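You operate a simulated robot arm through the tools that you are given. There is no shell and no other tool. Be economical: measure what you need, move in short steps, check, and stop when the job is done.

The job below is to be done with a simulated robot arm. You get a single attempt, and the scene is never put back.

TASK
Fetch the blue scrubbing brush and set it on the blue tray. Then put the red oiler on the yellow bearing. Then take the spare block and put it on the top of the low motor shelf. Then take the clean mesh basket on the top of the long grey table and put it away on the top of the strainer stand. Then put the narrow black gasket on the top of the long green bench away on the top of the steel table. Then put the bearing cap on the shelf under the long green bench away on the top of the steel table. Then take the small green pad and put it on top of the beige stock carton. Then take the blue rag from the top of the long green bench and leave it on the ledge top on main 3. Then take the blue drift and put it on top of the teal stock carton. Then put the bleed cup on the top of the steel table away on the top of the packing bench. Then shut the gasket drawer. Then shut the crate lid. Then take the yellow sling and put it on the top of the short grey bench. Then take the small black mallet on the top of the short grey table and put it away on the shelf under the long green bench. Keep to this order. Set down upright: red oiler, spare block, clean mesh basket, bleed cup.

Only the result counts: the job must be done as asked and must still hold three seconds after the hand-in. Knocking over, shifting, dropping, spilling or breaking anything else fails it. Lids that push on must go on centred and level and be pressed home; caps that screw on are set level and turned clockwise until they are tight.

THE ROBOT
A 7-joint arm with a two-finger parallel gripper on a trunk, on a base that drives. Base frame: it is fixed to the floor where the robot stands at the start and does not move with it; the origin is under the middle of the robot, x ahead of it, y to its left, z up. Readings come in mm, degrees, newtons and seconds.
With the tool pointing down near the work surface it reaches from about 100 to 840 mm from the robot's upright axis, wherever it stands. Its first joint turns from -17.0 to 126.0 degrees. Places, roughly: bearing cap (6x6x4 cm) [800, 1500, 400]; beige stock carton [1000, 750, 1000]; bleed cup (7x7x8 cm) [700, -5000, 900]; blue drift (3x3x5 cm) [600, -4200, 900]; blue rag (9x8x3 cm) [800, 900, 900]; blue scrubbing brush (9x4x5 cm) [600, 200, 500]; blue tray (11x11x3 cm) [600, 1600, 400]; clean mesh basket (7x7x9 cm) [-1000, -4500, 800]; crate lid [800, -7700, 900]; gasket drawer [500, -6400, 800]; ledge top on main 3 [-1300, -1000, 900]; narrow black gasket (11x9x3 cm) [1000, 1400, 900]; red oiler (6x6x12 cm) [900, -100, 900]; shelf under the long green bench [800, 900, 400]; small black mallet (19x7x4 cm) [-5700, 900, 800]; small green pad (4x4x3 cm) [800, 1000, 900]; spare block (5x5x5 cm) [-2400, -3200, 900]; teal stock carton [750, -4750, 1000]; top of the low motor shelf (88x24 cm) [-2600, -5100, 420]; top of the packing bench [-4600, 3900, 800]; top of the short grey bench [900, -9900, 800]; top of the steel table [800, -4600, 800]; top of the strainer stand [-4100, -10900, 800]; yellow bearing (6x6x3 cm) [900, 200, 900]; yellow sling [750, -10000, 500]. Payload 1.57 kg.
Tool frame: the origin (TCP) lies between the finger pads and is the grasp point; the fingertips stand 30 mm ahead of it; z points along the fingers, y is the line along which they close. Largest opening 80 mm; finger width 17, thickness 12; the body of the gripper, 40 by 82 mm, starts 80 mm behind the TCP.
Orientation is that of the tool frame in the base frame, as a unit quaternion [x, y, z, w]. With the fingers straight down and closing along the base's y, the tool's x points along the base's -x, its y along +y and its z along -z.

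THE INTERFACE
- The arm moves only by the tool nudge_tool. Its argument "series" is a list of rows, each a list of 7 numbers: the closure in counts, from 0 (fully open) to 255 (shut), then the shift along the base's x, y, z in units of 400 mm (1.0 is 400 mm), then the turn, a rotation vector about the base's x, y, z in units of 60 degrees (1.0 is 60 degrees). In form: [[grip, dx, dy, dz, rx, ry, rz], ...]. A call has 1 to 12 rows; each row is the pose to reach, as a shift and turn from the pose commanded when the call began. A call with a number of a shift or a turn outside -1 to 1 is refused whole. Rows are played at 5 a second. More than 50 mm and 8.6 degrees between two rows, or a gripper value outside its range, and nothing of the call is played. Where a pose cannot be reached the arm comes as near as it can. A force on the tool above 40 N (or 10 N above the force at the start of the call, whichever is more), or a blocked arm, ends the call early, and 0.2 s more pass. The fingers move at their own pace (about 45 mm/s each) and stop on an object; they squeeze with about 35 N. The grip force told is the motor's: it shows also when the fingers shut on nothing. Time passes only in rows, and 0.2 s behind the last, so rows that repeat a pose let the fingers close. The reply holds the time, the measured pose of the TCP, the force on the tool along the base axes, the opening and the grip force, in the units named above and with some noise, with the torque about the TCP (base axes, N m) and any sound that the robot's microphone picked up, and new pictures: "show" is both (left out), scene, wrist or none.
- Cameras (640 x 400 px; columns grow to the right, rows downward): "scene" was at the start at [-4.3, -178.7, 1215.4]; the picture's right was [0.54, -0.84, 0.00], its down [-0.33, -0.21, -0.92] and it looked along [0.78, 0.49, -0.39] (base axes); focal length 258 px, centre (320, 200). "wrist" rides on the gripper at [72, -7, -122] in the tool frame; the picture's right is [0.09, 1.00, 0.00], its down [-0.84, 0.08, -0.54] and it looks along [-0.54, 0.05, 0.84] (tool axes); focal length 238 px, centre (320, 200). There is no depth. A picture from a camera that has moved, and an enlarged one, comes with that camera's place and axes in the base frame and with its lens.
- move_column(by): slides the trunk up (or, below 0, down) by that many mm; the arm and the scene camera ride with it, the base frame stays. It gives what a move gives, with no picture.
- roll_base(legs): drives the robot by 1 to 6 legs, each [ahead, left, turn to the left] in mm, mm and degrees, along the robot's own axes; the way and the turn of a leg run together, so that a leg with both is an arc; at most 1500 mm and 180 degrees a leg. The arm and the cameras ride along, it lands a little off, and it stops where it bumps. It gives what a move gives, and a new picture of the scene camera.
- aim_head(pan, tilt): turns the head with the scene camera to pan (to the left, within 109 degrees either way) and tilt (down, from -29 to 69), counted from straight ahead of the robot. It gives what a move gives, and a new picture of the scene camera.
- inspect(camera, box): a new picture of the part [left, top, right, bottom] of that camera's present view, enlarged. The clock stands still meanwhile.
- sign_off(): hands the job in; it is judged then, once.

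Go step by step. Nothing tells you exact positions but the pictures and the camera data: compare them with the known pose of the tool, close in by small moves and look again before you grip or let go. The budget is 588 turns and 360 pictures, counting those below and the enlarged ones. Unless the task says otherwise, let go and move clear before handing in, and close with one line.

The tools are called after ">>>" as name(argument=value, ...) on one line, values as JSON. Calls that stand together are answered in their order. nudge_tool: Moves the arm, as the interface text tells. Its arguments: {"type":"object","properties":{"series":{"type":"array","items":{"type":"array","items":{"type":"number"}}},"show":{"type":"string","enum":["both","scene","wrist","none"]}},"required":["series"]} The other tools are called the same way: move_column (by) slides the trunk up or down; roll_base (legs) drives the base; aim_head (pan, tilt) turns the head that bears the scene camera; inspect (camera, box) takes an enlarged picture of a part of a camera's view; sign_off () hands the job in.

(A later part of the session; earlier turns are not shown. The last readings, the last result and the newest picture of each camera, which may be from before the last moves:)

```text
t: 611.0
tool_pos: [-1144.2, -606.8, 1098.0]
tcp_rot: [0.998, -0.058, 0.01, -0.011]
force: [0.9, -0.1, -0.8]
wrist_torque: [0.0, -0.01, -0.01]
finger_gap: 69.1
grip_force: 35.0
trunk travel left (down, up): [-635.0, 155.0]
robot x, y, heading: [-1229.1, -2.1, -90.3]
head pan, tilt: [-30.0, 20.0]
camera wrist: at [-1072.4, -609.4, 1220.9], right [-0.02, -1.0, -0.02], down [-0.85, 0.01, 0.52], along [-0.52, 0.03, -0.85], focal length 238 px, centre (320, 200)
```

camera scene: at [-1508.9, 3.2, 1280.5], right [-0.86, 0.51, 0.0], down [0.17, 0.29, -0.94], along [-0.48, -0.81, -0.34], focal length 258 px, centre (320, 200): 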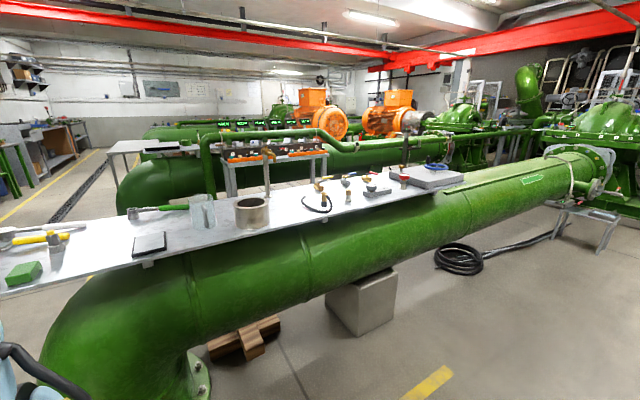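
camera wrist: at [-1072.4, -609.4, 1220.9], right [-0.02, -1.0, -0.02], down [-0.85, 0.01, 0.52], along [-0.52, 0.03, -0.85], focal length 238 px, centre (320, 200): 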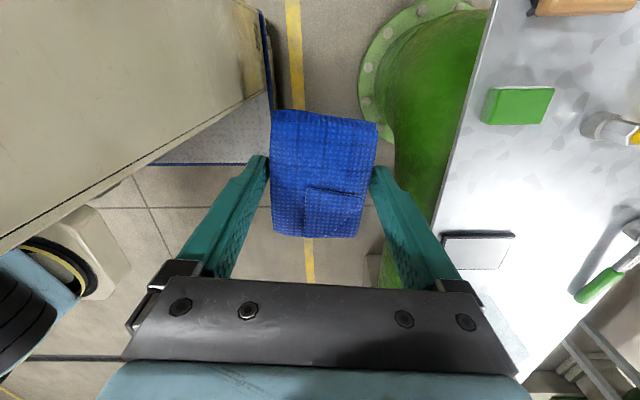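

>>> nudge_tool(series=[[255, -0.05, -0.1, 0, 0, 0, 0], [255, -0.1, -0.2, 0, 0, 0, 0], [255, -0.15, -0.3, 0, 0, 0, 0], [255, -0.2, -0.4, -0.02, 0, 0, 0], [255, -0.25, -0.5, -0.04, 0, 0, 0], [255, -0.29, -0.6, -0.08, 0, 0, 0], [255, -0.29, -0.69, -0.14, 0, 0, 0], [255, -0.29, -0.72, -0.25, 0, 0, 0]], show="wrist")

```text
t: 612.8
tool_pos: [-1258.1, -893.1, 997.5]
tcp_rot: [0.998, -0.057, 0.01, -0.01]
force: [0.8, 0.4, 0.0]
wrist_torque: [-0.02, 0.0, 0.01]
finger_gap: 68.7
grip_force: 34.9
trunk travel left (down, up): [-635.0, 155.0]
robot x, y, heading: [-1231.7, -3.8, -90.5]
head pan, tilt: [-30.0, 20.0]
camera wrist: at [-1187.1, -896.4, 1121.1], right [-0.02, -1.0, -0.02], down [-0.85, 0.01, 0.52], along [-0.52, 0.03, -0.85], focal length 238 px, centre (320, 200)
```

wrist: 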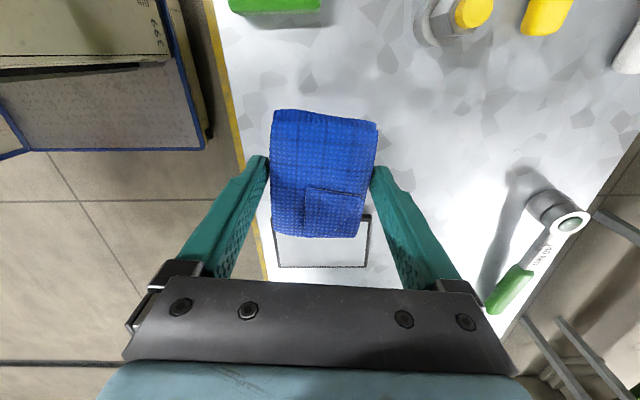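

>>> nudge_tool(series=[[255, 0, 0, -0.1, 0, 0, 0], [255, 0, 0, -0.19, 0, 0, 0], [255, 0, 0, -0.21, 0, 0, 0], [255, 0, 0, -0.225, 0, 0, 0], [255, 0, 0, -0.24, 0, 0, 0], [255, 0, 0, -0.255, 0, 0, 0], [255, 0, 0, -0.27, 0, 0, 0], [255, 0, 0, -0.285, 0, 0, 0]], show="none")

```text
t: 614.4
tool_pos: [-1258.9, -896.5, 900.7]
tcp_rot: [0.998, -0.058, 0.011, -0.003]
force: [0.3, 1.7, 15.4]
wrist_torque: [-0.47, 0.32, 0.01]
finger_gap: 68.8
grip_force: 35.2
trunk travel left (down, up): [-635.0, 155.0]
robot x, y, heading: [-1227.5, 1.9, -90.5]
head pan, tilt: [-30.0, 20.0]
stopped in row 7: the force on the tool passed its limit at 46 N (the readings are from after the stop); the commanded pose is now the measured one
```

>>> nudge_tool(series=[[255, 0, 0, 0.003, 0, 0, 0], [150, 0, 0, 0.004, 0, 0, 0], [0, 0, 0, 0.006, 0, 0, 0], [0, 0, 0, 0.008, 0, 0, 0], [0, 0, 0, 0.07, 0, 0, 0], [0, 0, 0, 0.17, 0, 0, 0], [0, 0, 0, 0.27, 0, 0, 0]], show="wrist")

```text
t: 616.0
tool_pos: [-1260.9, -895.1, 1006.2]
tcp_rot: [0.998, -0.057, 0.01, -0.007]
force: [0.1, 0.3, 0.0]
wrist_torque: [-0.04, -0.02, -0.01]
finger_gap: 80.2
grip_force: 0.0
trunk travel left (down, up): [-635.0, 155.0]
robot x, y, heading: [-1228.7, 0.0, -90.2]
head pan, tilt: [-30.0, 20.0]
camera wrist: at [-1189.5, -897.0, 1129.5], right [-0.02, -1.0, -0.01], down [-0.85, 0.01, 0.52], along [-0.52, 0.02, -0.85], focal length 238 px, centre (320, 200)
```

wrist: 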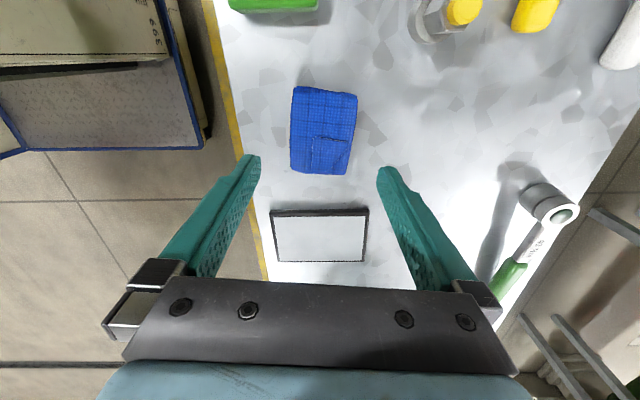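

The rag lies on the ledge. Next the blue drift on the steel table. I retract and rotate the tool back, then drive there.

>>> nudge_tool(series=[[0, 0, 0.08, 0.05, 0, 0, 0.13], [0, 0, 0.17, 0.1, 0, 0, 0.26], [0, 0, 0.27, 0.12, 0, 0, 0.39], [0, 0, 0.38, 0.12, 0, 0, 0.52], [0, 0, 0.48, 0.12, 0, 0, 0.65], [0, 0.0, 0.58, 0.12, 0, 0, 0.78]], show="none")

>>> nudge_tool(series=[[0, 0, 0, 0, 0, 0, 0.13], [0, 0, 0, 0, 0, 0, 0.26], [0, 0, 0, 0, 0, 0, 0.39], [0, 0, 0, 0, 0, 0, 0.52], [0, 0, 0, 0, 0, 0, 0.65], [0, 0.0, 0, 0, 0, 0, 0.79]], show="none")

>>> roll_base(legs=[[-450, 0, 0.3], [0, 930, 0]])

```text
t: 617.4
tool_pos: [-1260.2, -660.0, 1051.2]
tcp_rot: [0.938, 0.345, 0.007, -0.009]
force: [-0.4, -0.6, 0.2]
wrist_torque: [0.03, 0.01, -0.02]
finger_gap: 80.2
grip_force: 0.1
trunk travel left (down, up): [-635.0, 155.0]
robot x, y, heading: [-1229.9, -2.0, -90.3]
head pan, tilt: [-30.0, 20.0]
```

```text
t: 618.8
tool_pos: [-1259.1, -662.3, 1054.0]
tcp_rot: [0.72, 0.694, 0.003, -0.011]
force: [0.1, 0.0, 0.4]
wrist_torque: [0.0, 0.0, 0.01]
finger_gap: 80.0
grip_force: 0.1
trunk travel left (down, up): [-635.0, 155.0]
robot x, y, heading: [-1229.5, -0.1, -90.7]
head pan, tilt: [-30.0, 20.0]
```

```text
t: 626.0
tool_pos: [-311.7, -220.6, 1052.6]
tcp_rot: [0.722, 0.692, 0.004, -0.012]
force: [0.9, 0.8, 0.0]
wrist_torque: [-0.01, 0.0, 0.02]
finger_gap: 80.1
grip_force: 0.1
trunk travel left (down, up): [-635.0, 155.0]
robot x, y, heading: [-283.5, 443.0, -90.4]
head pan, tilt: [-30.0, 20.0]
camera scene: at [-560.4, 445.9, 1280.5], right [-0.86, 0.51, 0.0], down [0.17, 0.29, -0.94], along [-0.48, -0.81, -0.34], focal length 258 px, centre (320, 200)
```

scene: 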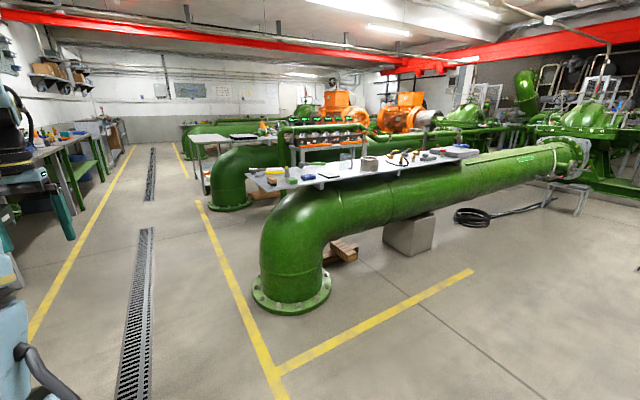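

>>> roll_base(legs=[[1500, 0, 0.4], [0, 0, 0]])

>>> roll_base(legs=[[1500, 0, 0]])

```text
t: 633.8
tool_pos: [-352.2, -1737.7, 1054.0]
tcp_rot: [0.729, 0.685, 0.003, -0.012]
force: [-0.2, 0.0, -0.1]
wrist_torque: [0.02, -0.03, -0.01]
finger_gap: 79.9
grip_force: 0.0
trunk travel left (down, up): [-635.0, 155.0]
robot x, y, heading: [-310.5, -1075.4, -91.5]
head pan, tilt: [-30.0, 20.0]
camera scene: at [-587.8, -1066.8, 1280.5], right [-0.85, 0.52, 0.0], down [0.18, 0.29, -0.94], along [-0.49, -0.8, -0.34], focal length 258 px, centre (320, 200)
```

scene: 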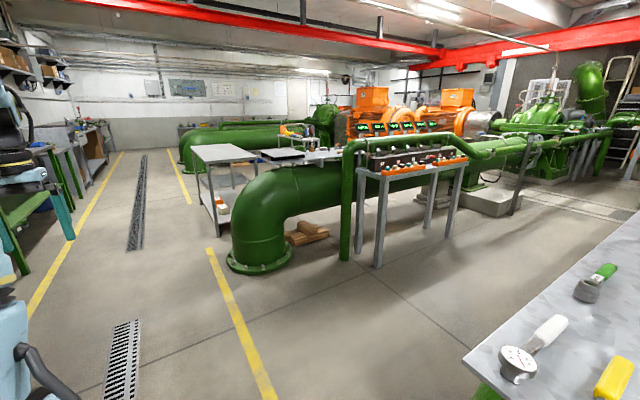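

```text
t: 641.3
tool_pos: [-399.5, -3254.0, 1053.5]
tcp_rot: [0.73, 0.684, 0.004, -0.012]
force: [-0.8, -0.3, -0.3]
wrist_torque: [-0.01, -0.01, 0.01]
finger_gap: 79.8
grip_force: 0.1
trunk travel left (down, up): [-635.0, 155.0]
robot x, y, heading: [-352.8, -2595.1, -91.8]
head pan, tilt: [-30.0, 20.0]
camera scene: at [-632.2, -2583.3, 1280.5], right [-0.85, 0.53, 0.0], down [0.18, 0.29, -0.94], along [-0.49, -0.8, -0.34], focal length 258 px, centre (320, 200)
```

scene: 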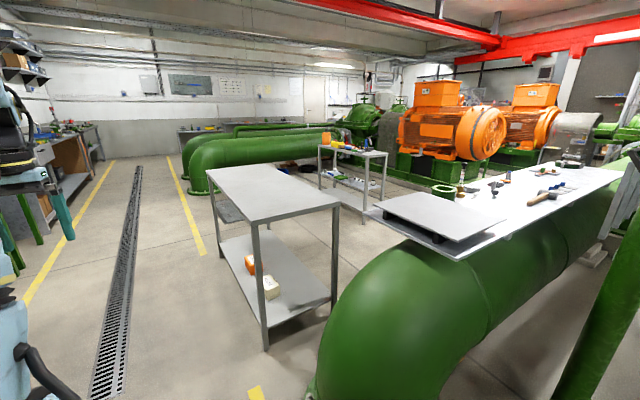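

>>> roll_base(legs=[[1400, 70, 1.8], [520, 0, 0], [0, 0, 90]])

>>> aim_head(pan=10, tilt=20)

```text
t: 654.5
tool_pos: [337.6, -4513.0, 1054.0]
tcp_rot: [0.036, 0.999, -0.005, -0.01]
force: [0.0, -0.4, -0.5]
wrist_torque: [0.04, 0.02, -0.01]
finger_gap: 80.1
grip_force: 0.0
trunk travel left (down, up): [-635.0, 155.0]
robot x, y, heading: [-323.9, -4461.3, -2.1]
head pan, tilt: [-30.0, 20.0]
camera scene: at [-335.9, -4737.3, 1280.5], right [-0.53, -0.85, 0.0], down [-0.29, 0.18, -0.94], along [0.8, -0.5, -0.34], focal length 258 px, centre (320, 200)
```

scene: 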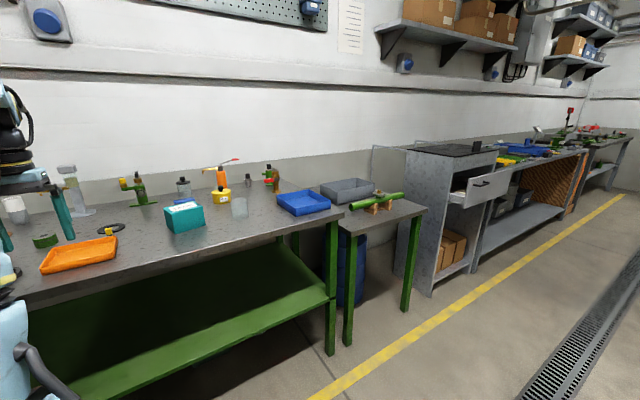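

```text
t: 655.6
tool_pos: [338.5, -4512.7, 1053.4]
tcp_rot: [0.036, 0.999, -0.006, -0.009]
force: [-0.6, -0.2, -0.3]
wrist_torque: [-0.01, 0.01, -0.01]
finger_gap: 80.1
grip_force: 0.0
trunk travel left (down, up): [-635.0, 155.0]
robot x, y, heading: [-325.2, -4462.0, -2.4]
head pan, tilt: [10.0, 20.0]
camera scene: at [-322.5, -4675.1, 1280.5], right [0.14, -0.99, 0.0], down [-0.34, -0.05, -0.94], along [0.93, 0.13, -0.34], focal length 258 px, centre (320, 200)
```

scene: 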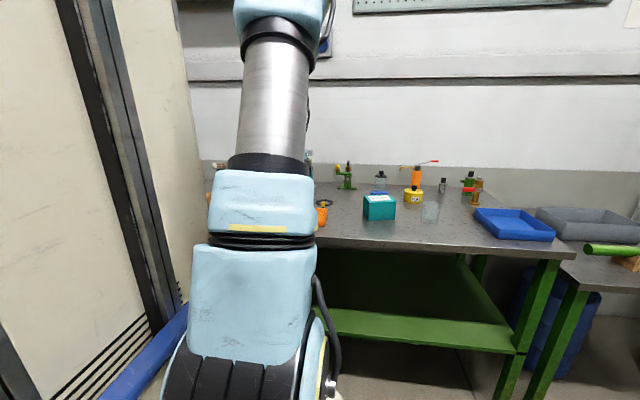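

>>> roll_base(legs=[[0, -50, 2.3], [300, 0, 0]])

>>> nudge_tool(series=[[0, 0, 0.1, 0, 0, 0, 0], [0, 0, 0.2, 0, 0, 0, 0], [0, 0, 0.3, 0, 0, 0, 0], [0, 0, 0.4, 0, 0, 0, 0], [0, 0, 0.5, 0, 0, 0, 0], [0, 0, 0.6, 0, 0, 0, 0]], show="wrist")

```text
t: 658.2
tool_pos: [648.8, -4533.6, 1054.0]
tcp_rot: [0.014, 1.0, -0.005, -0.01]
force: [-0.4, 0.2, 0.3]
wrist_torque: [0.02, 0.0, 0.02]
finger_gap: 80.1
grip_force: 0.0
trunk travel left (down, up): [-635.0, 155.0]
robot x, y, heading: [-17.2, -4512.3, 0.3]
head pan, tilt: [10.0, 20.0]
camera scene: at [-4.9, -4723.6, 1280.5], right [0.18, -0.98, 0.0], down [-0.34, -0.06, -0.94], along [0.92, 0.17, -0.34], focal length 258 px, centre (320, 200)
```

scene: 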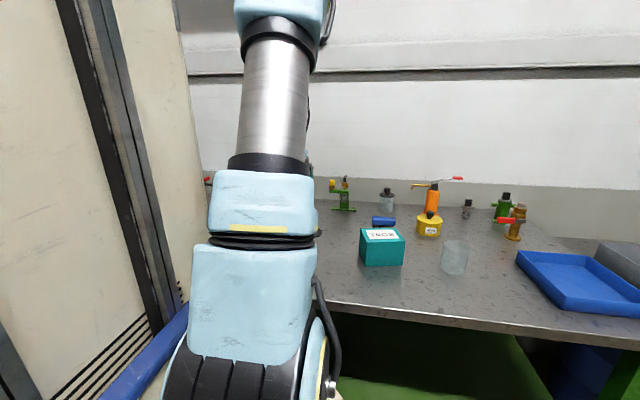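

```text
t: 659.6
tool_pos: [648.8, -4291.1, 1055.5]
tcp_rot: [0.016, 1.0, -0.006, -0.009]
force: [-0.4, -0.6, 1.2]
wrist_torque: [0.04, -0.02, 0.01]
finger_gap: 79.9
grip_force: 0.1
trunk travel left (down, up): [-635.0, 155.0]
robot x, y, heading: [-19.8, -4513.3, 0.1]
head pan, tilt: [10.0, 20.0]
camera wrist: at [580.2, -4294.7, 1178.7], right [-0.06, 1.0, -0.01], down [0.85, 0.06, 0.52], along [0.52, 0.02, -0.85], focal length 238 px, centre (320, 200)
```

wrist: 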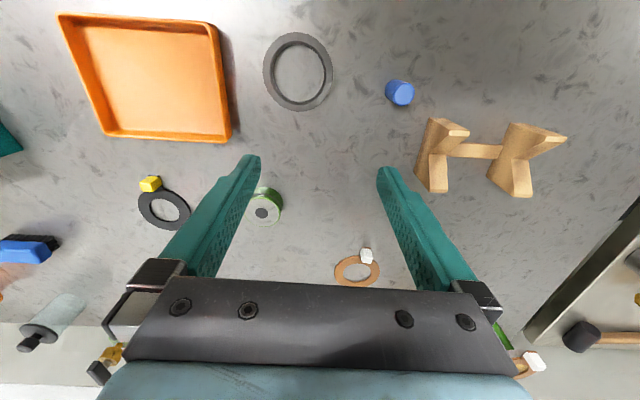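

>>> nudge_tool(series=[[80, -0.05, 0.1, -0.05, 0, 0, 0], [80, -0.095, 0.2, -0.12, 0, 0, 0], [80, -0.095, 0.21, -0.22, 0, 0, 0]], show="wrist")

```text
refused: row 2 steps farther than a row can; nothing moved
```

>>> nudge_tool(series=[[80, -0.04, 0.09, -0.04, 0, 0, 0], [80, -0.08, 0.17, -0.08, 0, 0, 0], [80, -0.095, 0.21, -0.16, 0, 0, 0], [80, -0.095, 0.21, -0.26, 0, 0, 0]], show="wrist")

```text
t: 660.6
tool_pos: [610.7, -4209.9, 950.7]
tcp_rot: [0.015, 1.0, -0.006, -0.009]
force: [0.4, -0.3, -0.3]
wrist_torque: [-0.01, -0.01, 0.0]
finger_gap: 55.0
grip_force: 0.0
trunk travel left (down, up): [-635.0, 155.0]
robot x, y, heading: [-16.0, -4510.0, 0.4]
head pan, tilt: [10.0, 20.0]
camera wrist: at [542.1, -4212.8, 1074.0], right [-0.06, 1.0, -0.01], down [0.85, 0.06, 0.52], along [0.52, 0.02, -0.85], focal length 238 px, centre (320, 200)
```

wrist: 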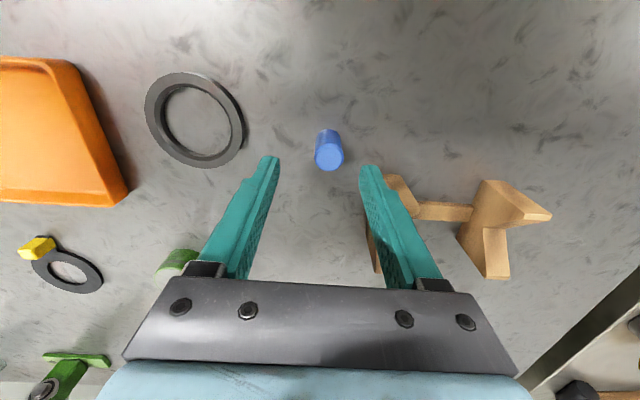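

>>> nudge_tool(series=[[130, 0, 0.014, 0, 0, 0, 0], [130, 0, 0.014, -0.08, 0, 0, 0], [130, 0, 0.014, -0.16, 0, 0, 0], [200, 0, 0.014, -0.16, 0, 0, 0], [255, 0, 0.014, -0.16, 0, 0, 0], [255, 0, 0.014, -0.16, 0, 0, 0]], show="wrist")

```text
t: 662.0
tool_pos: [611.8, -4204.8, 883.8]
tcp_rot: [0.014, 1.0, -0.006, -0.01]
force: [-0.3, 0.6, 0.7]
wrist_torque: [-0.03, -0.01, 0.01]
finger_gap: 22.9
grip_force: 30.1
trunk travel left (down, up): [-635.0, 155.0]
robot x, y, heading: [-11.9, -4512.5, 0.1]
head pan, tilt: [10.0, 20.0]
camera wrist: at [543.5, -4207.8, 1007.4], right [-0.06, 1.0, -0.01], down [0.85, 0.06, 0.52], along [0.52, 0.02, -0.85], focal length 238 px, centre (320, 200)
```

wrist: 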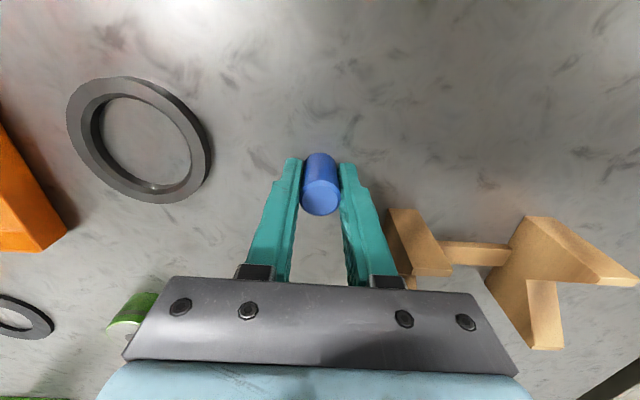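

>>> nudge_tool(series=[[255, 0, 0, 0.1, 0, 0, 0], [255, 0, 0, 0.22, 0, 0, 0], [255, 0, 0, 0.34, 0, 0, 0], [255, 0, 0, 0.46, 0, 0, 0], [255, 0.02, -0.1, 0.5, 0, 0, 0], [255, 0.04, -0.21, 0.5, 0, 0, 0], [255, 0.06, -0.32, 0.5, 0, 0, 0], [255, 0.08, -0.43, 0.5, 0, 0, 0], [255, 0.08, -0.54, 0.5, 0, 0, 0], [255, 0.08, -0.65, 0.5, 0, 0, 0], [255, 0.08, -0.76, 0.5, 0, 0, 0], [255, 0.08, -0.87, 0.5, 0, 0, 0]], show="none")

>>> nudge_tool(series=[[255, 0.03, -0.1, 0, 0, 0, 0], [255, 0.06, -0.2, 0, 0, 0, 0]], show="wrist")

```text
t: 664.6
tool_pos: [641.1, -4550.0, 1086.1]
tcp_rot: [0.015, 1.0, -0.006, -0.01]
force: [-0.2, 1.1, -1.1]
wrist_torque: [-0.04, 0.03, 0.02]
finger_gap: 22.6
grip_force: 35.5
trunk travel left (down, up): [-635.0, 155.0]
robot x, y, heading: [-13.2, -4508.7, 0.2]
head pan, tilt: [10.0, 20.0]
```

```text
t: 665.2
tool_pos: [664.9, -4631.4, 1084.8]
tcp_rot: [0.014, 1.0, -0.006, -0.011]
force: [0.3, 0.5, -1.5]
wrist_torque: [-0.04, 0.01, 0.01]
finger_gap: 22.5
grip_force: 35.0
trunk travel left (down, up): [-635.0, 155.0]
robot x, y, heading: [-13.8, -4508.3, 0.3]
head pan, tilt: [10.0, 20.0]
camera wrist: at [596.2, -4634.6, 1207.3], right [-0.06, 1.0, -0.01], down [0.85, 0.06, 0.52], along [0.52, 0.02, -0.85], focal length 238 px, centre (320, 200)
```

wrist: 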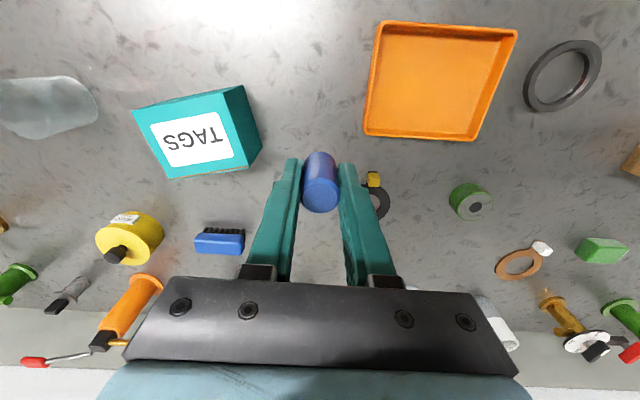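

>>> roll_base(legs=[[0, -150, 0]])

>>> nudge_tool(series=[[255, 0.06, 0, -0.02, 0, 0, 0], [255, 0.06, 0, -0.1, 0, 0, 0]], show="wrist")

```text
t: 666.6
tool_pos: [666.1, -4778.5, 1083.5]
tcp_rot: [0.015, 1.0, -0.006, -0.01]
force: [-0.1, -0.2, -2.0]
wrist_torque: [-0.01, -0.02, -0.02]
finger_gap: 22.7
grip_force: 34.9
trunk travel left (down, up): [-635.0, 155.0]
robot x, y, heading: [-17.7, -4660.4, 0.2]
head pan, tilt: [10.0, 20.0]
camera scene: at [-4.5, -4870.9, 1280.5], right [0.18, -0.98, 0.0], down [-0.34, -0.06, -0.94], along [0.92, 0.17, -0.34], focal length 258 px, centre (320, 200)
```

scene: 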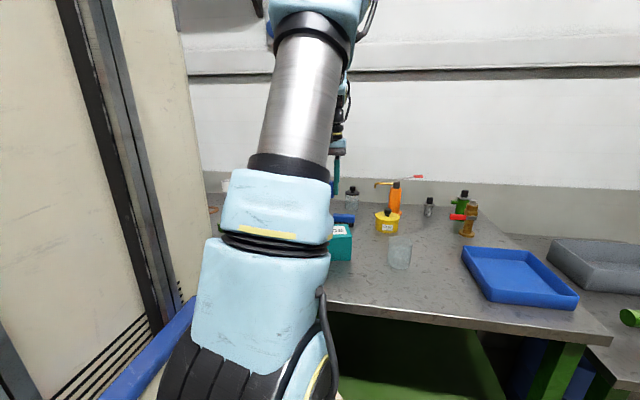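

```text
t: 667.2
tool_pos: [688.6, -4781.6, 1044.4]
tcp_rot: [0.014, 1.0, -0.006, -0.009]
force: [-0.4, -1.0, -0.9]
wrist_torque: [0.03, -0.03, -0.03]
finger_gap: 22.5
grip_force: 34.4
trunk travel left (down, up): [-635.0, 155.0]
robot x, y, heading: [-13.2, -4659.9, 0.2]
head pan, tilt: [10.0, 20.0]
camera wrist: at [619.9, -4784.3, 1168.3], right [-0.06, 1.0, -0.01], down [0.85, 0.06, 0.52], along [0.52, 0.02, -0.85], focal length 238 px, centre (320, 200)
```

wrist: 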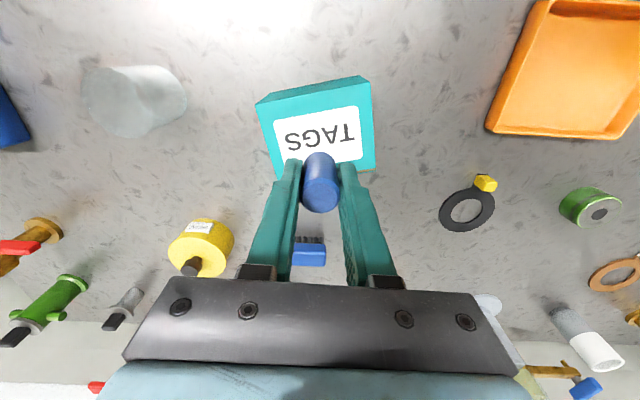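

>>> nudge_tool(series=[[255, 0.02, 0, -0.08, 0, 0, 0], [255, 0.022, 0, -0.13, 0, 0, 0], [255, 0.022, 0, -0.15, 0, 0, 0], [255, 0.022, 0, -0.165, 0, 0, 0], [255, 0.022, 0, -0.18, 0, 0, 0], [255, 0.022, 0, -0.195, 0, 0, 0], [255, 0.022, 0, -0.21, 0, 0, 0], [255, 0.022, 0, -0.225, 0, 0, 0]], show="wrist")

```text
t: 669.0
tool_pos: [700.8, -4778.4, 959.6]
tcp_rot: [0.015, 1.0, -0.006, -0.004]
force: [-4.0, 0.1, 18.1]
wrist_torque: [0.21, 0.13, 0.02]
finger_gap: 22.6
grip_force: 35.3
trunk travel left (down, up): [-635.0, 155.0]
robot x, y, heading: [-14.9, -4660.9, 0.1]
head pan, tilt: [10.0, 20.0]
stopped in row 8: the force on the tool passed its limit at 56 N (the readings are from after the stop); the commanded pose is now the measured one
camera wrist: at [630.4, -4781.9, 1083.1], right [-0.06, 1.0, -0.01], down [0.84, 0.06, 0.53], along [0.53, 0.02, -0.85], focal length 238 px, centre (320, 200)
```

wrist: 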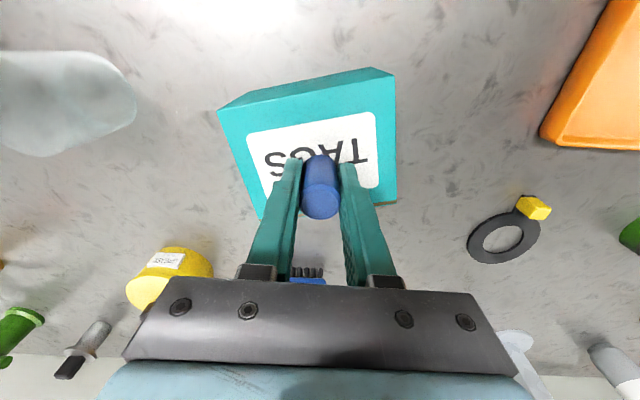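

>>> nudge_tool(series=[[255, 0, 0, 0.003, 0, 0, 0], [220, 0, 0, 0.003, 0, 0, 0], [130, 0, 0, 0.003, 0, 0, 0], [100, 0, 0, 0.003, 0, 0, 0], [100, 0, 0, 0.05, 0, 0, 0], [100, 0, 0, 0.15, 0, 0, 0], [100, 0, 0, 0.26, 0, 0, 0]], show="wrist")

```text
t: 670.6
tool_pos: [704.0, -4777.2, 1063.9]
tcp_rot: [0.015, 1.0, -0.006, -0.006]
force: [-0.6, -0.3, -0.4]
wrist_torque: [0.01, 0.0, 0.02]
finger_gap: 48.6
grip_force: 0.2
trunk travel left (down, up): [-635.0, 155.0]
robot x, y, heading: [-12.0, -4660.6, 0.3]
head pan, tilt: [10.0, 20.0]
camera wrist: at [634.2, -4779.5, 1186.5], right [-0.06, 1.0, -0.01], down [0.85, 0.06, 0.53], along [0.53, 0.02, -0.85], focal length 238 px, centre (320, 200)
```

wrist: 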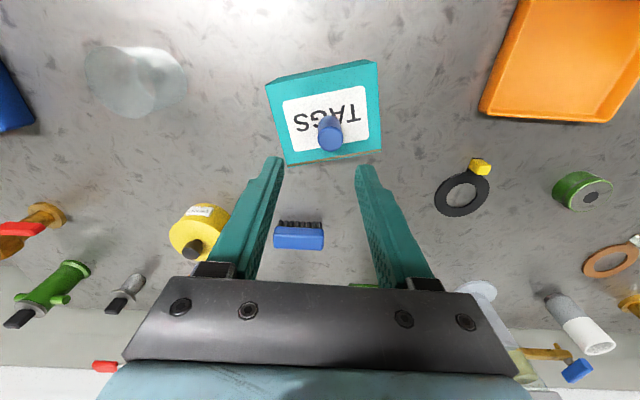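

The drift stands on the carton. Next the bleed cup; I take a closer look at it.

>>> inspect(camera="wrist", box=[60, 20, 220, 140])

```text
3.33 times, centred on (140, 80) of wrist
camera zoom: at [634.2, -4779.5, 1186.5], right [-0.06, 1.0, -0.01], down [0.85, 0.06, 0.53], along [0.53, 0.02, -0.85], focal length 794 px, centre (920, 600)
```

zoom: 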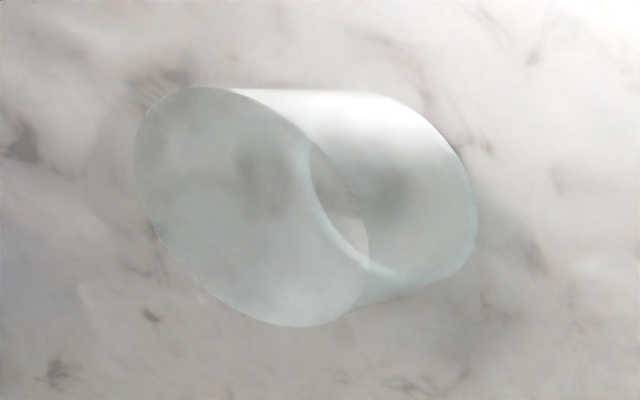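

>>> roll_base(legs=[[0, -220, 0]])

>>> nudge_tool(series=[[0, -0.07, 0.03, 0, 0, 0, 0], [0, -0.07, 0.03, -0.04, 0, 0, 0]], show="wrist")

```text
t: 672.3
tool_pos: [702.5, -4997.2, 1063.0]
tcp_rot: [0.017, 1.0, -0.006, -0.006]
force: [1.4, -0.2, 0.5]
wrist_torque: [0.04, -0.02, 0.04]
finger_gap: 48.6
grip_force: 0.2
trunk travel left (down, up): [-635.0, 155.0]
robot x, y, heading: [-9.0, -4875.8, -0.1]
head pan, tilt: [10.0, 20.0]
camera scene: at [-5.1, -5089.1, 1280.5], right [0.17, -0.98, 0.0], down [-0.34, -0.06, -0.94], along [0.93, 0.16, -0.34], focal length 258 px, centre (320, 200)
```

scene: 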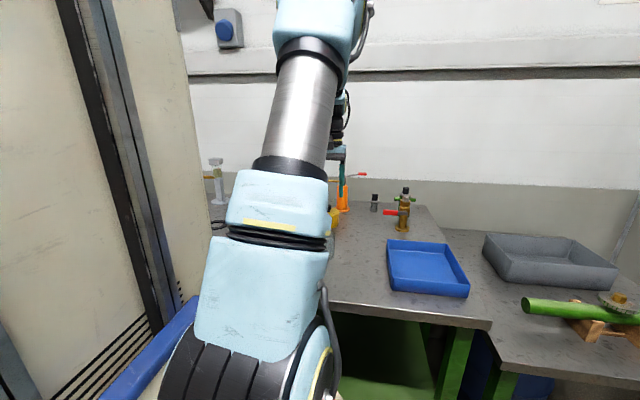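

```text
t: 672.9
tool_pos: [675.7, -4986.2, 1048.1]
tcp_rot: [0.018, 1.0, -0.005, -0.007]
force: [0.3, -0.6, 0.8]
wrist_torque: [-0.02, -0.02, -0.04]
finger_gap: 79.9
grip_force: 0.1
trunk travel left (down, up): [-635.0, 155.0]
robot x, y, heading: [-13.1, -4878.0, -0.2]
head pan, tilt: [10.0, 20.0]
camera wrist: at [606.2, -4987.5, 1171.4], right [-0.06, 1.0, -0.01], down [0.85, 0.06, 0.53], along [0.53, 0.02, -0.85], focal length 238 px, centre (320, 200)
```

wrist: 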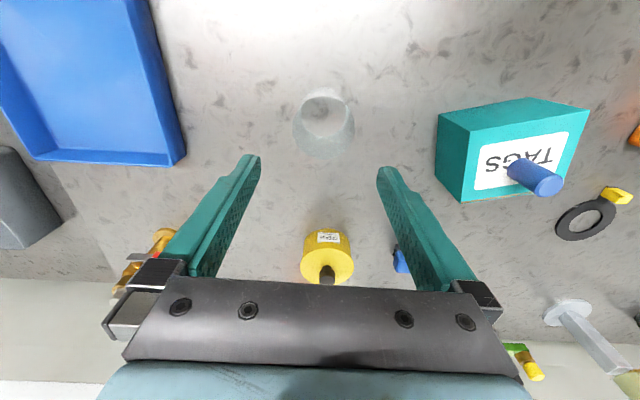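

>>> inspect(camera="wrist", box=[270, 70, 390, 170])

```text
4.00 times, centred on (330, 120) of wrist
camera zoom: at [606.2, -4987.5, 1171.4], right [-0.06, 1.0, -0.01], down [0.85, 0.06, 0.53], along [0.53, 0.02, -0.85], focal length 953 px, centre (280, 520)
```

zoom: 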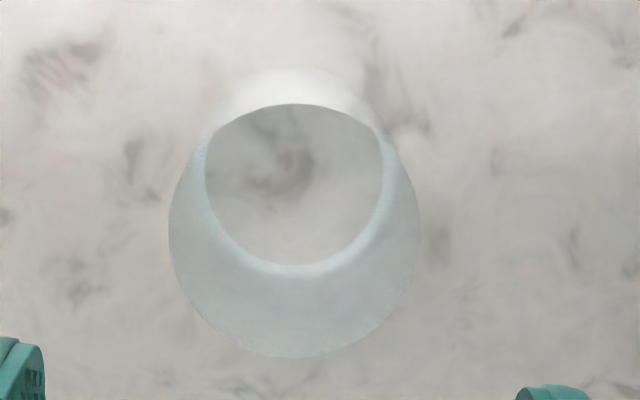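

>>> nudge_tool(series=[[0, -0.01, 0.007, -0.08, 0, 0, 0], [0, -0.01, 0.007, -0.18, 0, 0, 0], [0, -0.01, 0.007, -0.25, 0, 0, 0]], show="wrist")

```text
t: 673.7
tool_pos: [671.8, -4981.9, 947.7]
tcp_rot: [0.018, 1.0, -0.005, -0.005]
force: [-0.7, -0.9, -0.1]
wrist_torque: [-0.01, -0.03, 0.01]
finger_gap: 80.0
grip_force: 0.0
trunk travel left (down, up): [-635.0, 155.0]
robot x, y, heading: [-14.2, -4876.9, 0.3]
head pan, tilt: [10.0, 20.0]
camera wrist: at [602.1, -4985.0, 1070.9], right [-0.06, 1.0, -0.01], down [0.84, 0.06, 0.53], along [0.53, 0.02, -0.85], focal length 238 px, centre (320, 200)
```

wrist: 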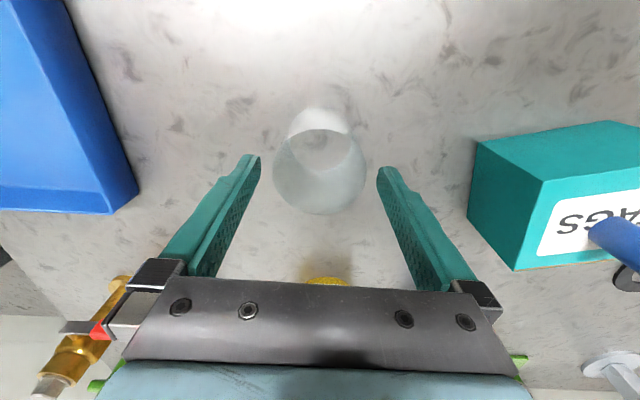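

>>> nudge_tool(series=[[0, 0, 0, -0.07, 0, 0, 0], [0, 0, 0, -0.14, 0, 0, 0], [60, 0, 0, -0.14, 0, 0, 0], [100, 0, 0, -0.14, 0, 0, 0], [150, 0, 0, -0.14, 0, 0, 0], [255, 0, 0, -0.14, 0, 0, 0]], show="wrist")

```text
t: 675.1
tool_pos: [670.7, -4982.4, 889.8]
tcp_rot: [0.017, 1.0, -0.006, -0.007]
force: [-0.5, 0.4, -0.1]
wrist_torque: [0.0, 0.0, 0.01]
finger_gap: 65.0
grip_force: 35.3
trunk travel left (down, up): [-635.0, 155.0]
robot x, y, heading: [-14.9, -4874.1, -0.1]
head pan, tilt: [10.0, 20.0]
camera wrist: at [601.2, -4984.9, 1013.2], right [-0.06, 1.0, -0.01], down [0.85, 0.06, 0.53], along [0.53, 0.02, -0.85], focal length 238 px, centre (320, 200)
```

wrist: 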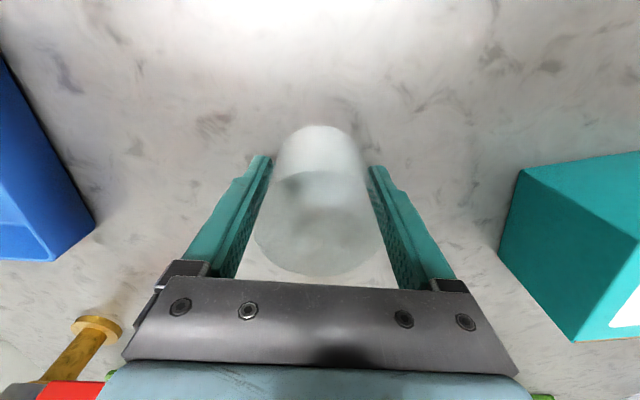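

Gripped. I lift, retract, back out and turn to drive up the aisle facing +y.

>>> nudge_tool(series=[[255, 0, 0, 0.08, 0, 0, 0], [255, 0, 0, 0.18, 0, 0, 0], [255, 0, 0, 0.28, 0, 0, 0], [255, 0, 0, 0.38, 0, 0, 0], [255, -0.07, 0, 0.45, 0, 0, 0]], show="none")

>>> roll_base(legs=[[-290, 0, 0], [0, 0, 90]])

>>> aim_head(pan=-10, tilt=15)

>>> nudge_tool(series=[[255, 0, 0, 0, 0, 0, 0]], show="wrist")

```text
t: 676.3
tool_pos: [645.0, -4982.1, 1069.7]
tcp_rot: [0.018, 1.0, -0.006, -0.005]
force: [-0.3, 0.3, -1.0]
wrist_torque: [0.0, 0.01, 0.01]
finger_gap: 64.9
grip_force: 34.3
trunk travel left (down, up): [-635.0, 155.0]
robot x, y, heading: [-14.2, -4875.0, 0.1]
head pan, tilt: [10.0, 20.0]
```

```text
t: 682.1
tool_pos: [-204.5, -4218.6, 1069.6]
tcp_rot: [-0.701, 0.713, -0.009, 0.0]
force: [-0.1, 0.2, 0.4]
wrist_torque: [0.03, 0.0, 0.0]
finger_gap: 64.4
grip_force: 34.1
trunk travel left (down, up): [-635.0, 155.0]
robot x, y, heading: [-300.1, -4878.0, 90.7]
head pan, tilt: [10.0, 20.0]
camera scene: at [-87.7, -4861.4, 1280.5], right [0.98, 0.19, 0.0], down [0.07, -0.34, -0.94], along [-0.18, 0.92, -0.34], focal length 258 px, centre (320, 200)
```

scene: 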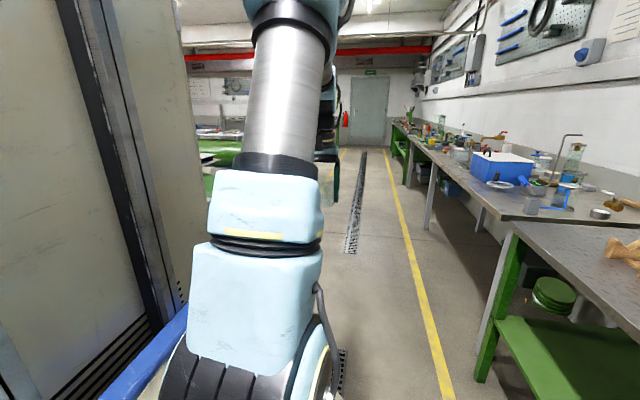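

```text
t: 682.9
tool_pos: [-204.6, -4217.3, 1068.9]
tcp_rot: [-0.7, 0.714, -0.009, 0.001]
force: [1.5, 0.0, -0.4]
wrist_torque: [-0.03, 0.01, 0.0]
finger_gap: 64.8
grip_force: 35.2
trunk travel left (down, up): [-635.0, 155.0]
robot x, y, heading: [-298.3, -4879.8, 90.9]
head pan, tilt: [-10.0, 15.0]
camera scene: at [-55.4, -4860.6, 1288.6], right [0.99, -0.16, 0.0], down [-0.04, -0.26, -0.97], along [0.15, 0.95, -0.26], focal length 258 px, centre (320, 200)
```

scene: 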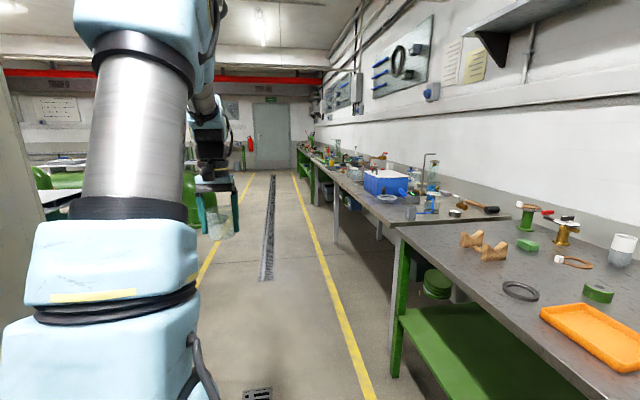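

```text
t: 683.3
tool_pos: [-205.4, -4217.5, 1069.2]
tcp_rot: [-0.701, 0.713, -0.008, 0.0]
force: [0.2, -0.4, 0.4]
wrist_torque: [0.02, 0.02, -0.01]
finger_gap: 64.9
grip_force: 35.0
trunk travel left (down, up): [-635.0, 155.0]
robot x, y, heading: [-298.6, -4879.7, 91.1]
head pan, tilt: [-10.0, 15.0]
camera wrist: at [-200.3, -4288.2, 1192.4], right [-1.0, -0.08, -0.01], down [-0.07, 0.84, 0.53], along [-0.03, 0.53, -0.85], focal length 238 px, centre (320, 200)
```

wrist: 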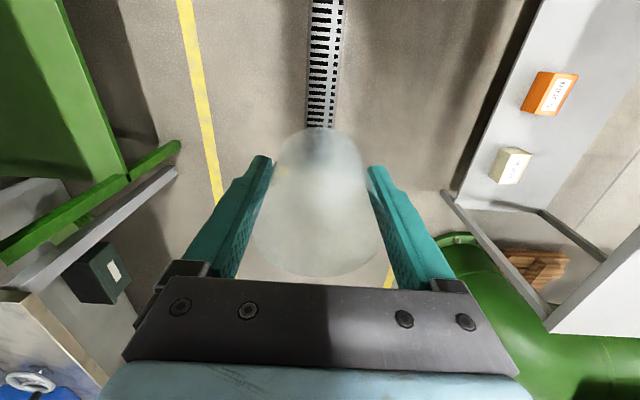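

>>> roll_base(legs=[[0, 0, -1.2], [1500, 0, 0]])

>>> roll_base(legs=[[1500, 0, 0]])

```text
t: 691.1
tool_pos: [-185.1, -2707.7, 1068.4]
tcp_rot: [-0.693, 0.721, -0.008, -0.001]
force: [-0.1, 0.3, -1.6]
wrist_torque: [0.01, 0.01, 0.03]
finger_gap: 64.6
grip_force: 35.1
trunk travel left (down, up): [-635.0, 155.0]
robot x, y, heading: [-292.8, -3362.3, 89.6]
head pan, tilt: [-10.0, 15.0]
camera scene: at [-49.4, -3352.6, 1288.6], right [0.98, -0.18, 0.0], down [-0.05, -0.25, -0.97], along [0.17, 0.95, -0.26], focal length 258 px, centre (320, 200)
```

scene: 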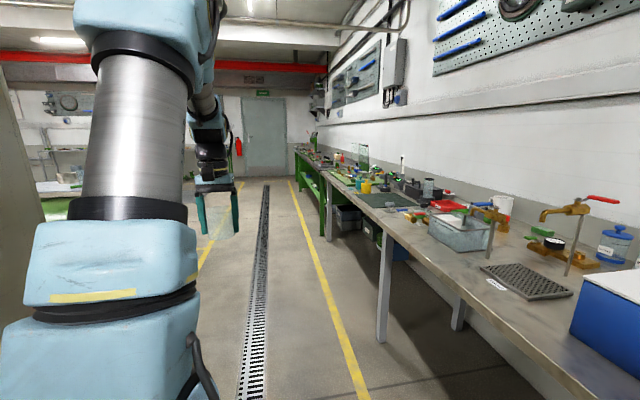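

```text
t: 698.6
tool_pos: [-155.7, -1194.8, 1069.1]
tcp_rot: [-0.687, 0.726, -0.008, 0.0]
force: [0.4, 0.2, -0.4]
wrist_torque: [-0.02, 0.01, -0.02]
finger_gap: 64.7
grip_force: 35.1
trunk travel left (down, up): [-635.0, 155.0]
robot x, y, heading: [-273.6, -1847.3, 89.0]
head pan, tilt: [-10.0, 15.0]
camera scene: at [-30.5, -1841.5, 1288.6], right [0.98, -0.19, 0.0], down [-0.05, -0.25, -0.97], along [0.19, 0.95, -0.26], focal length 258 px, centre (320, 200)
```

scene: 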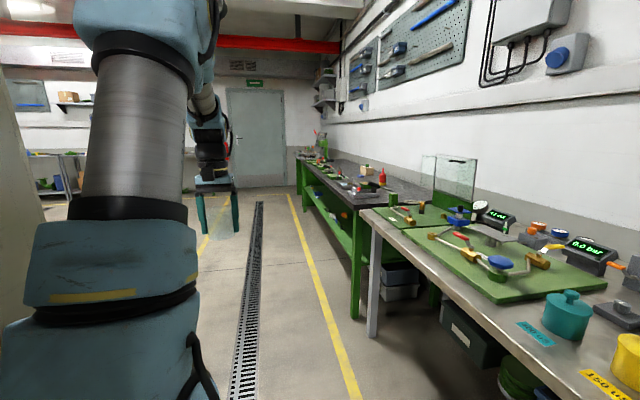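

>>> roll_base(legs=[[1500, 0, 1], [1200, 0, 0]])

>>> roll_base(legs=[[0, 0, 45]])

>>> aim_head(pan=-20, tilt=10)

```text
t: 711.6
tool_pos: [-106.9, 1477.9, 1068.3]
tcp_rot: [-0.688, 0.726, -0.009, 0.0]
force: [0.0, 0.7, -0.3]
wrist_torque: [0.0, 0.0, -0.02]
finger_gap: 64.7
grip_force: 34.7
trunk travel left (down, up): [-635.0, 155.0]
robot x, y, heading: [-228.4, 822.5, 88.7]
head pan, tilt: [-10.0, 15.0]
camera scene: at [18.9, 831.1, 1288.6], right [0.98, -0.19, 0.0], down [-0.05, -0.25, -0.97], along [0.19, 0.95, -0.26], focal length 258 px, centre (320, 200)
```

scene: 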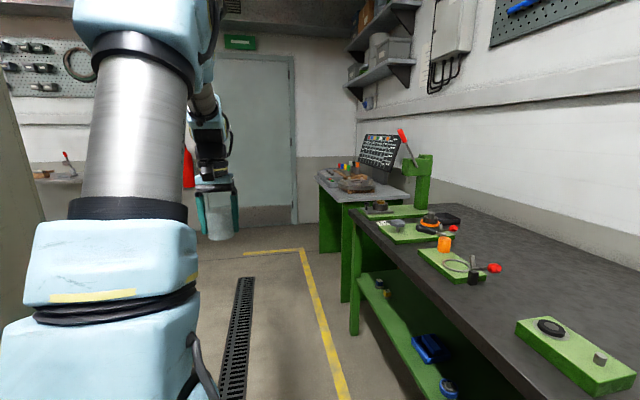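

```text
t: 714.1
tool_pos: [-614.2, 1363.1, 1069.2]
tcp_rot: [0.916, -0.401, 0.008, -0.003]
force: [-0.4, -1.2, -0.8]
wrist_torque: [-0.04, -0.02, -0.02]
finger_gap: 64.8
grip_force: 34.9
trunk travel left (down, up): [-635.0, 155.0]
robot x, y, heading: [-225.7, 820.1, 134.9]
head pan, tilt: [-10.0, 15.0]
camera scene: at [-61.0, 1005.7, 1288.6], right [0.82, 0.57, 0.0], down [0.15, -0.21, -0.97], along [-0.55, 0.79, -0.26], focal length 258 px, centre (320, 200)
```

scene: 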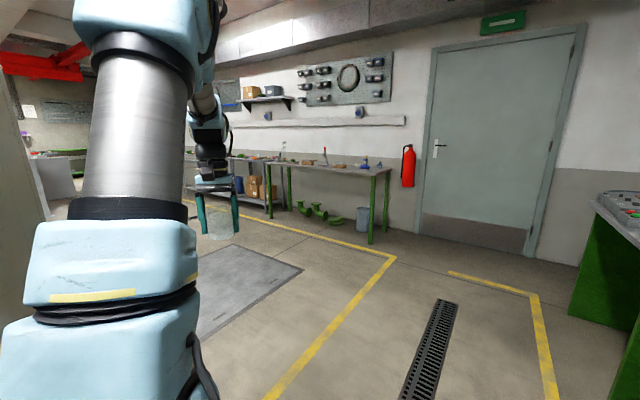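

```text
t: 714.9
tool_pos: [-614.1, 1363.6, 1069.1]
tcp_rot: [0.916, -0.401, 0.008, -0.003]
force: [0.1, 0.2, -1.0]
wrist_torque: [-0.01, -0.03, 0.02]
finger_gap: 64.8
grip_force: 35.4
trunk travel left (down, up): [-635.0, 155.0]
robot x, y, heading: [-227.6, 820.6, 134.9]
head pan, tilt: [-20.0, 10.0]
camera scene: at [-46.7, 1013.4, 1296.7], right [0.91, 0.42, 0.0], down [0.07, -0.16, -0.98], along [-0.41, 0.89, -0.17], focal length 258 px, centre (320, 200)
```

scene: 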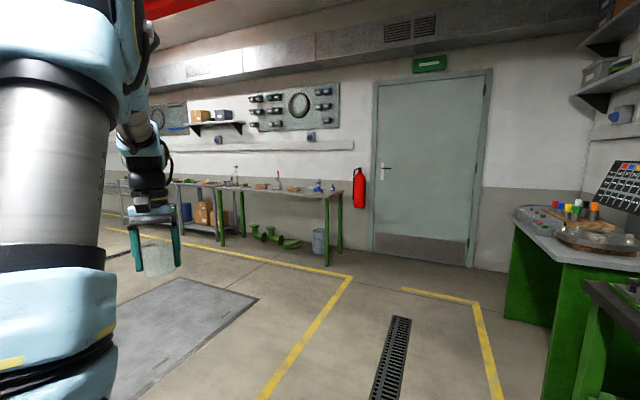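

>>> roll_base(legs=[[0, 0, 45]])

>>> aim_head(pan=-40, tilt=10)

```text
t: 717.3
tool_pos: [-881.8, 938.0, 1070.1]
tcp_rot: [1.0, -0.025, 0.007, -0.006]
force: [-0.7, -1.0, -1.5]
wrist_torque: [-0.01, 0.02, 0.03]
finger_gap: 64.9
grip_force: 34.8
trunk travel left (down, up): [-635.0, 155.0]
robot x, y, heading: [-225.4, 822.7, 178.7]
head pan, tilt: [-20.0, 10.0]
camera scene: at [-230.4, 1085.8, 1296.8], right [0.36, 0.93, 0.0], down [0.16, -0.06, -0.98], along [-0.92, 0.35, -0.17], focal length 258 px, centre (320, 200)
```

scene: 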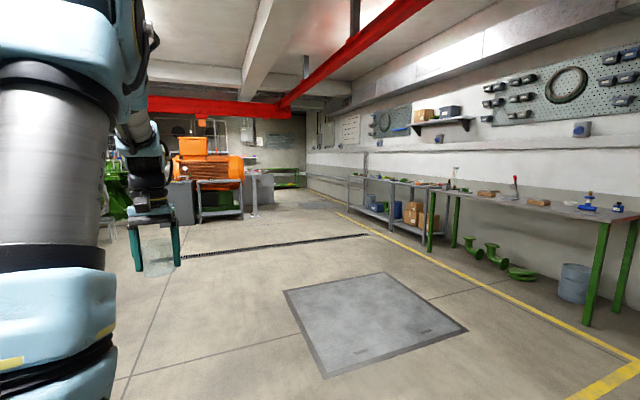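

```text
t: 718.1
tool_pos: [-882.2, 937.8, 1069.6]
tcp_rot: [1.0, -0.024, 0.006, -0.007]
force: [0.0, -0.3, 0.2]
wrist_torque: [0.01, -0.01, 0.0]
finger_gap: 64.8
grip_force: 35.1
trunk travel left (down, up): [-635.0, 155.0]
robot x, y, heading: [-226.2, 826.6, 179.0]
head pan, tilt: [-40.0, 10.0]
camera scene: at [-213.8, 1113.4, 1296.8], right [0.66, 0.76, 0.0], down [0.13, -0.11, -0.98], along [-0.74, 0.65, -0.17], focal length 258 px, centre (320, 200)
```

scene: 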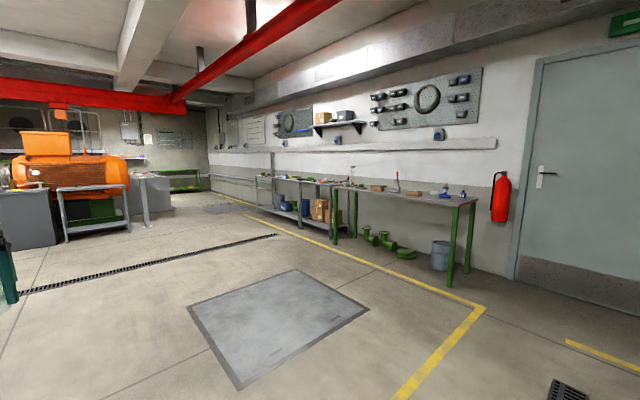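

>>> inspect(camera="scene", box=[200, 140, 480, 300])

```text
2.29 times, centred on (340, 220) of scene
camera zoom: at [-213.8, 1113.4, 1296.8], right [0.66, 0.76, 0.0], down [0.13, -0.11, -0.98], along [-0.74, 0.65, -0.17], focal length 590 px, centre (274, 154)
```

zoom: 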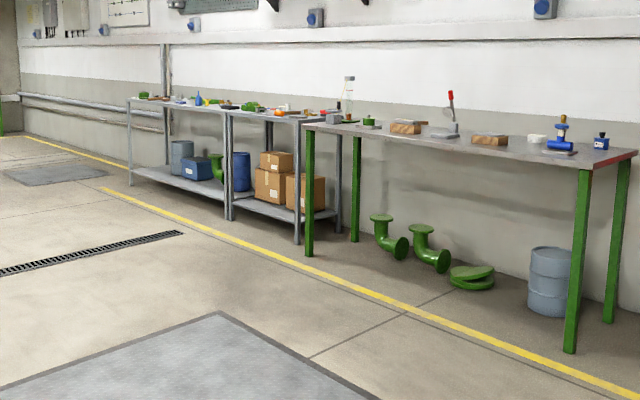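

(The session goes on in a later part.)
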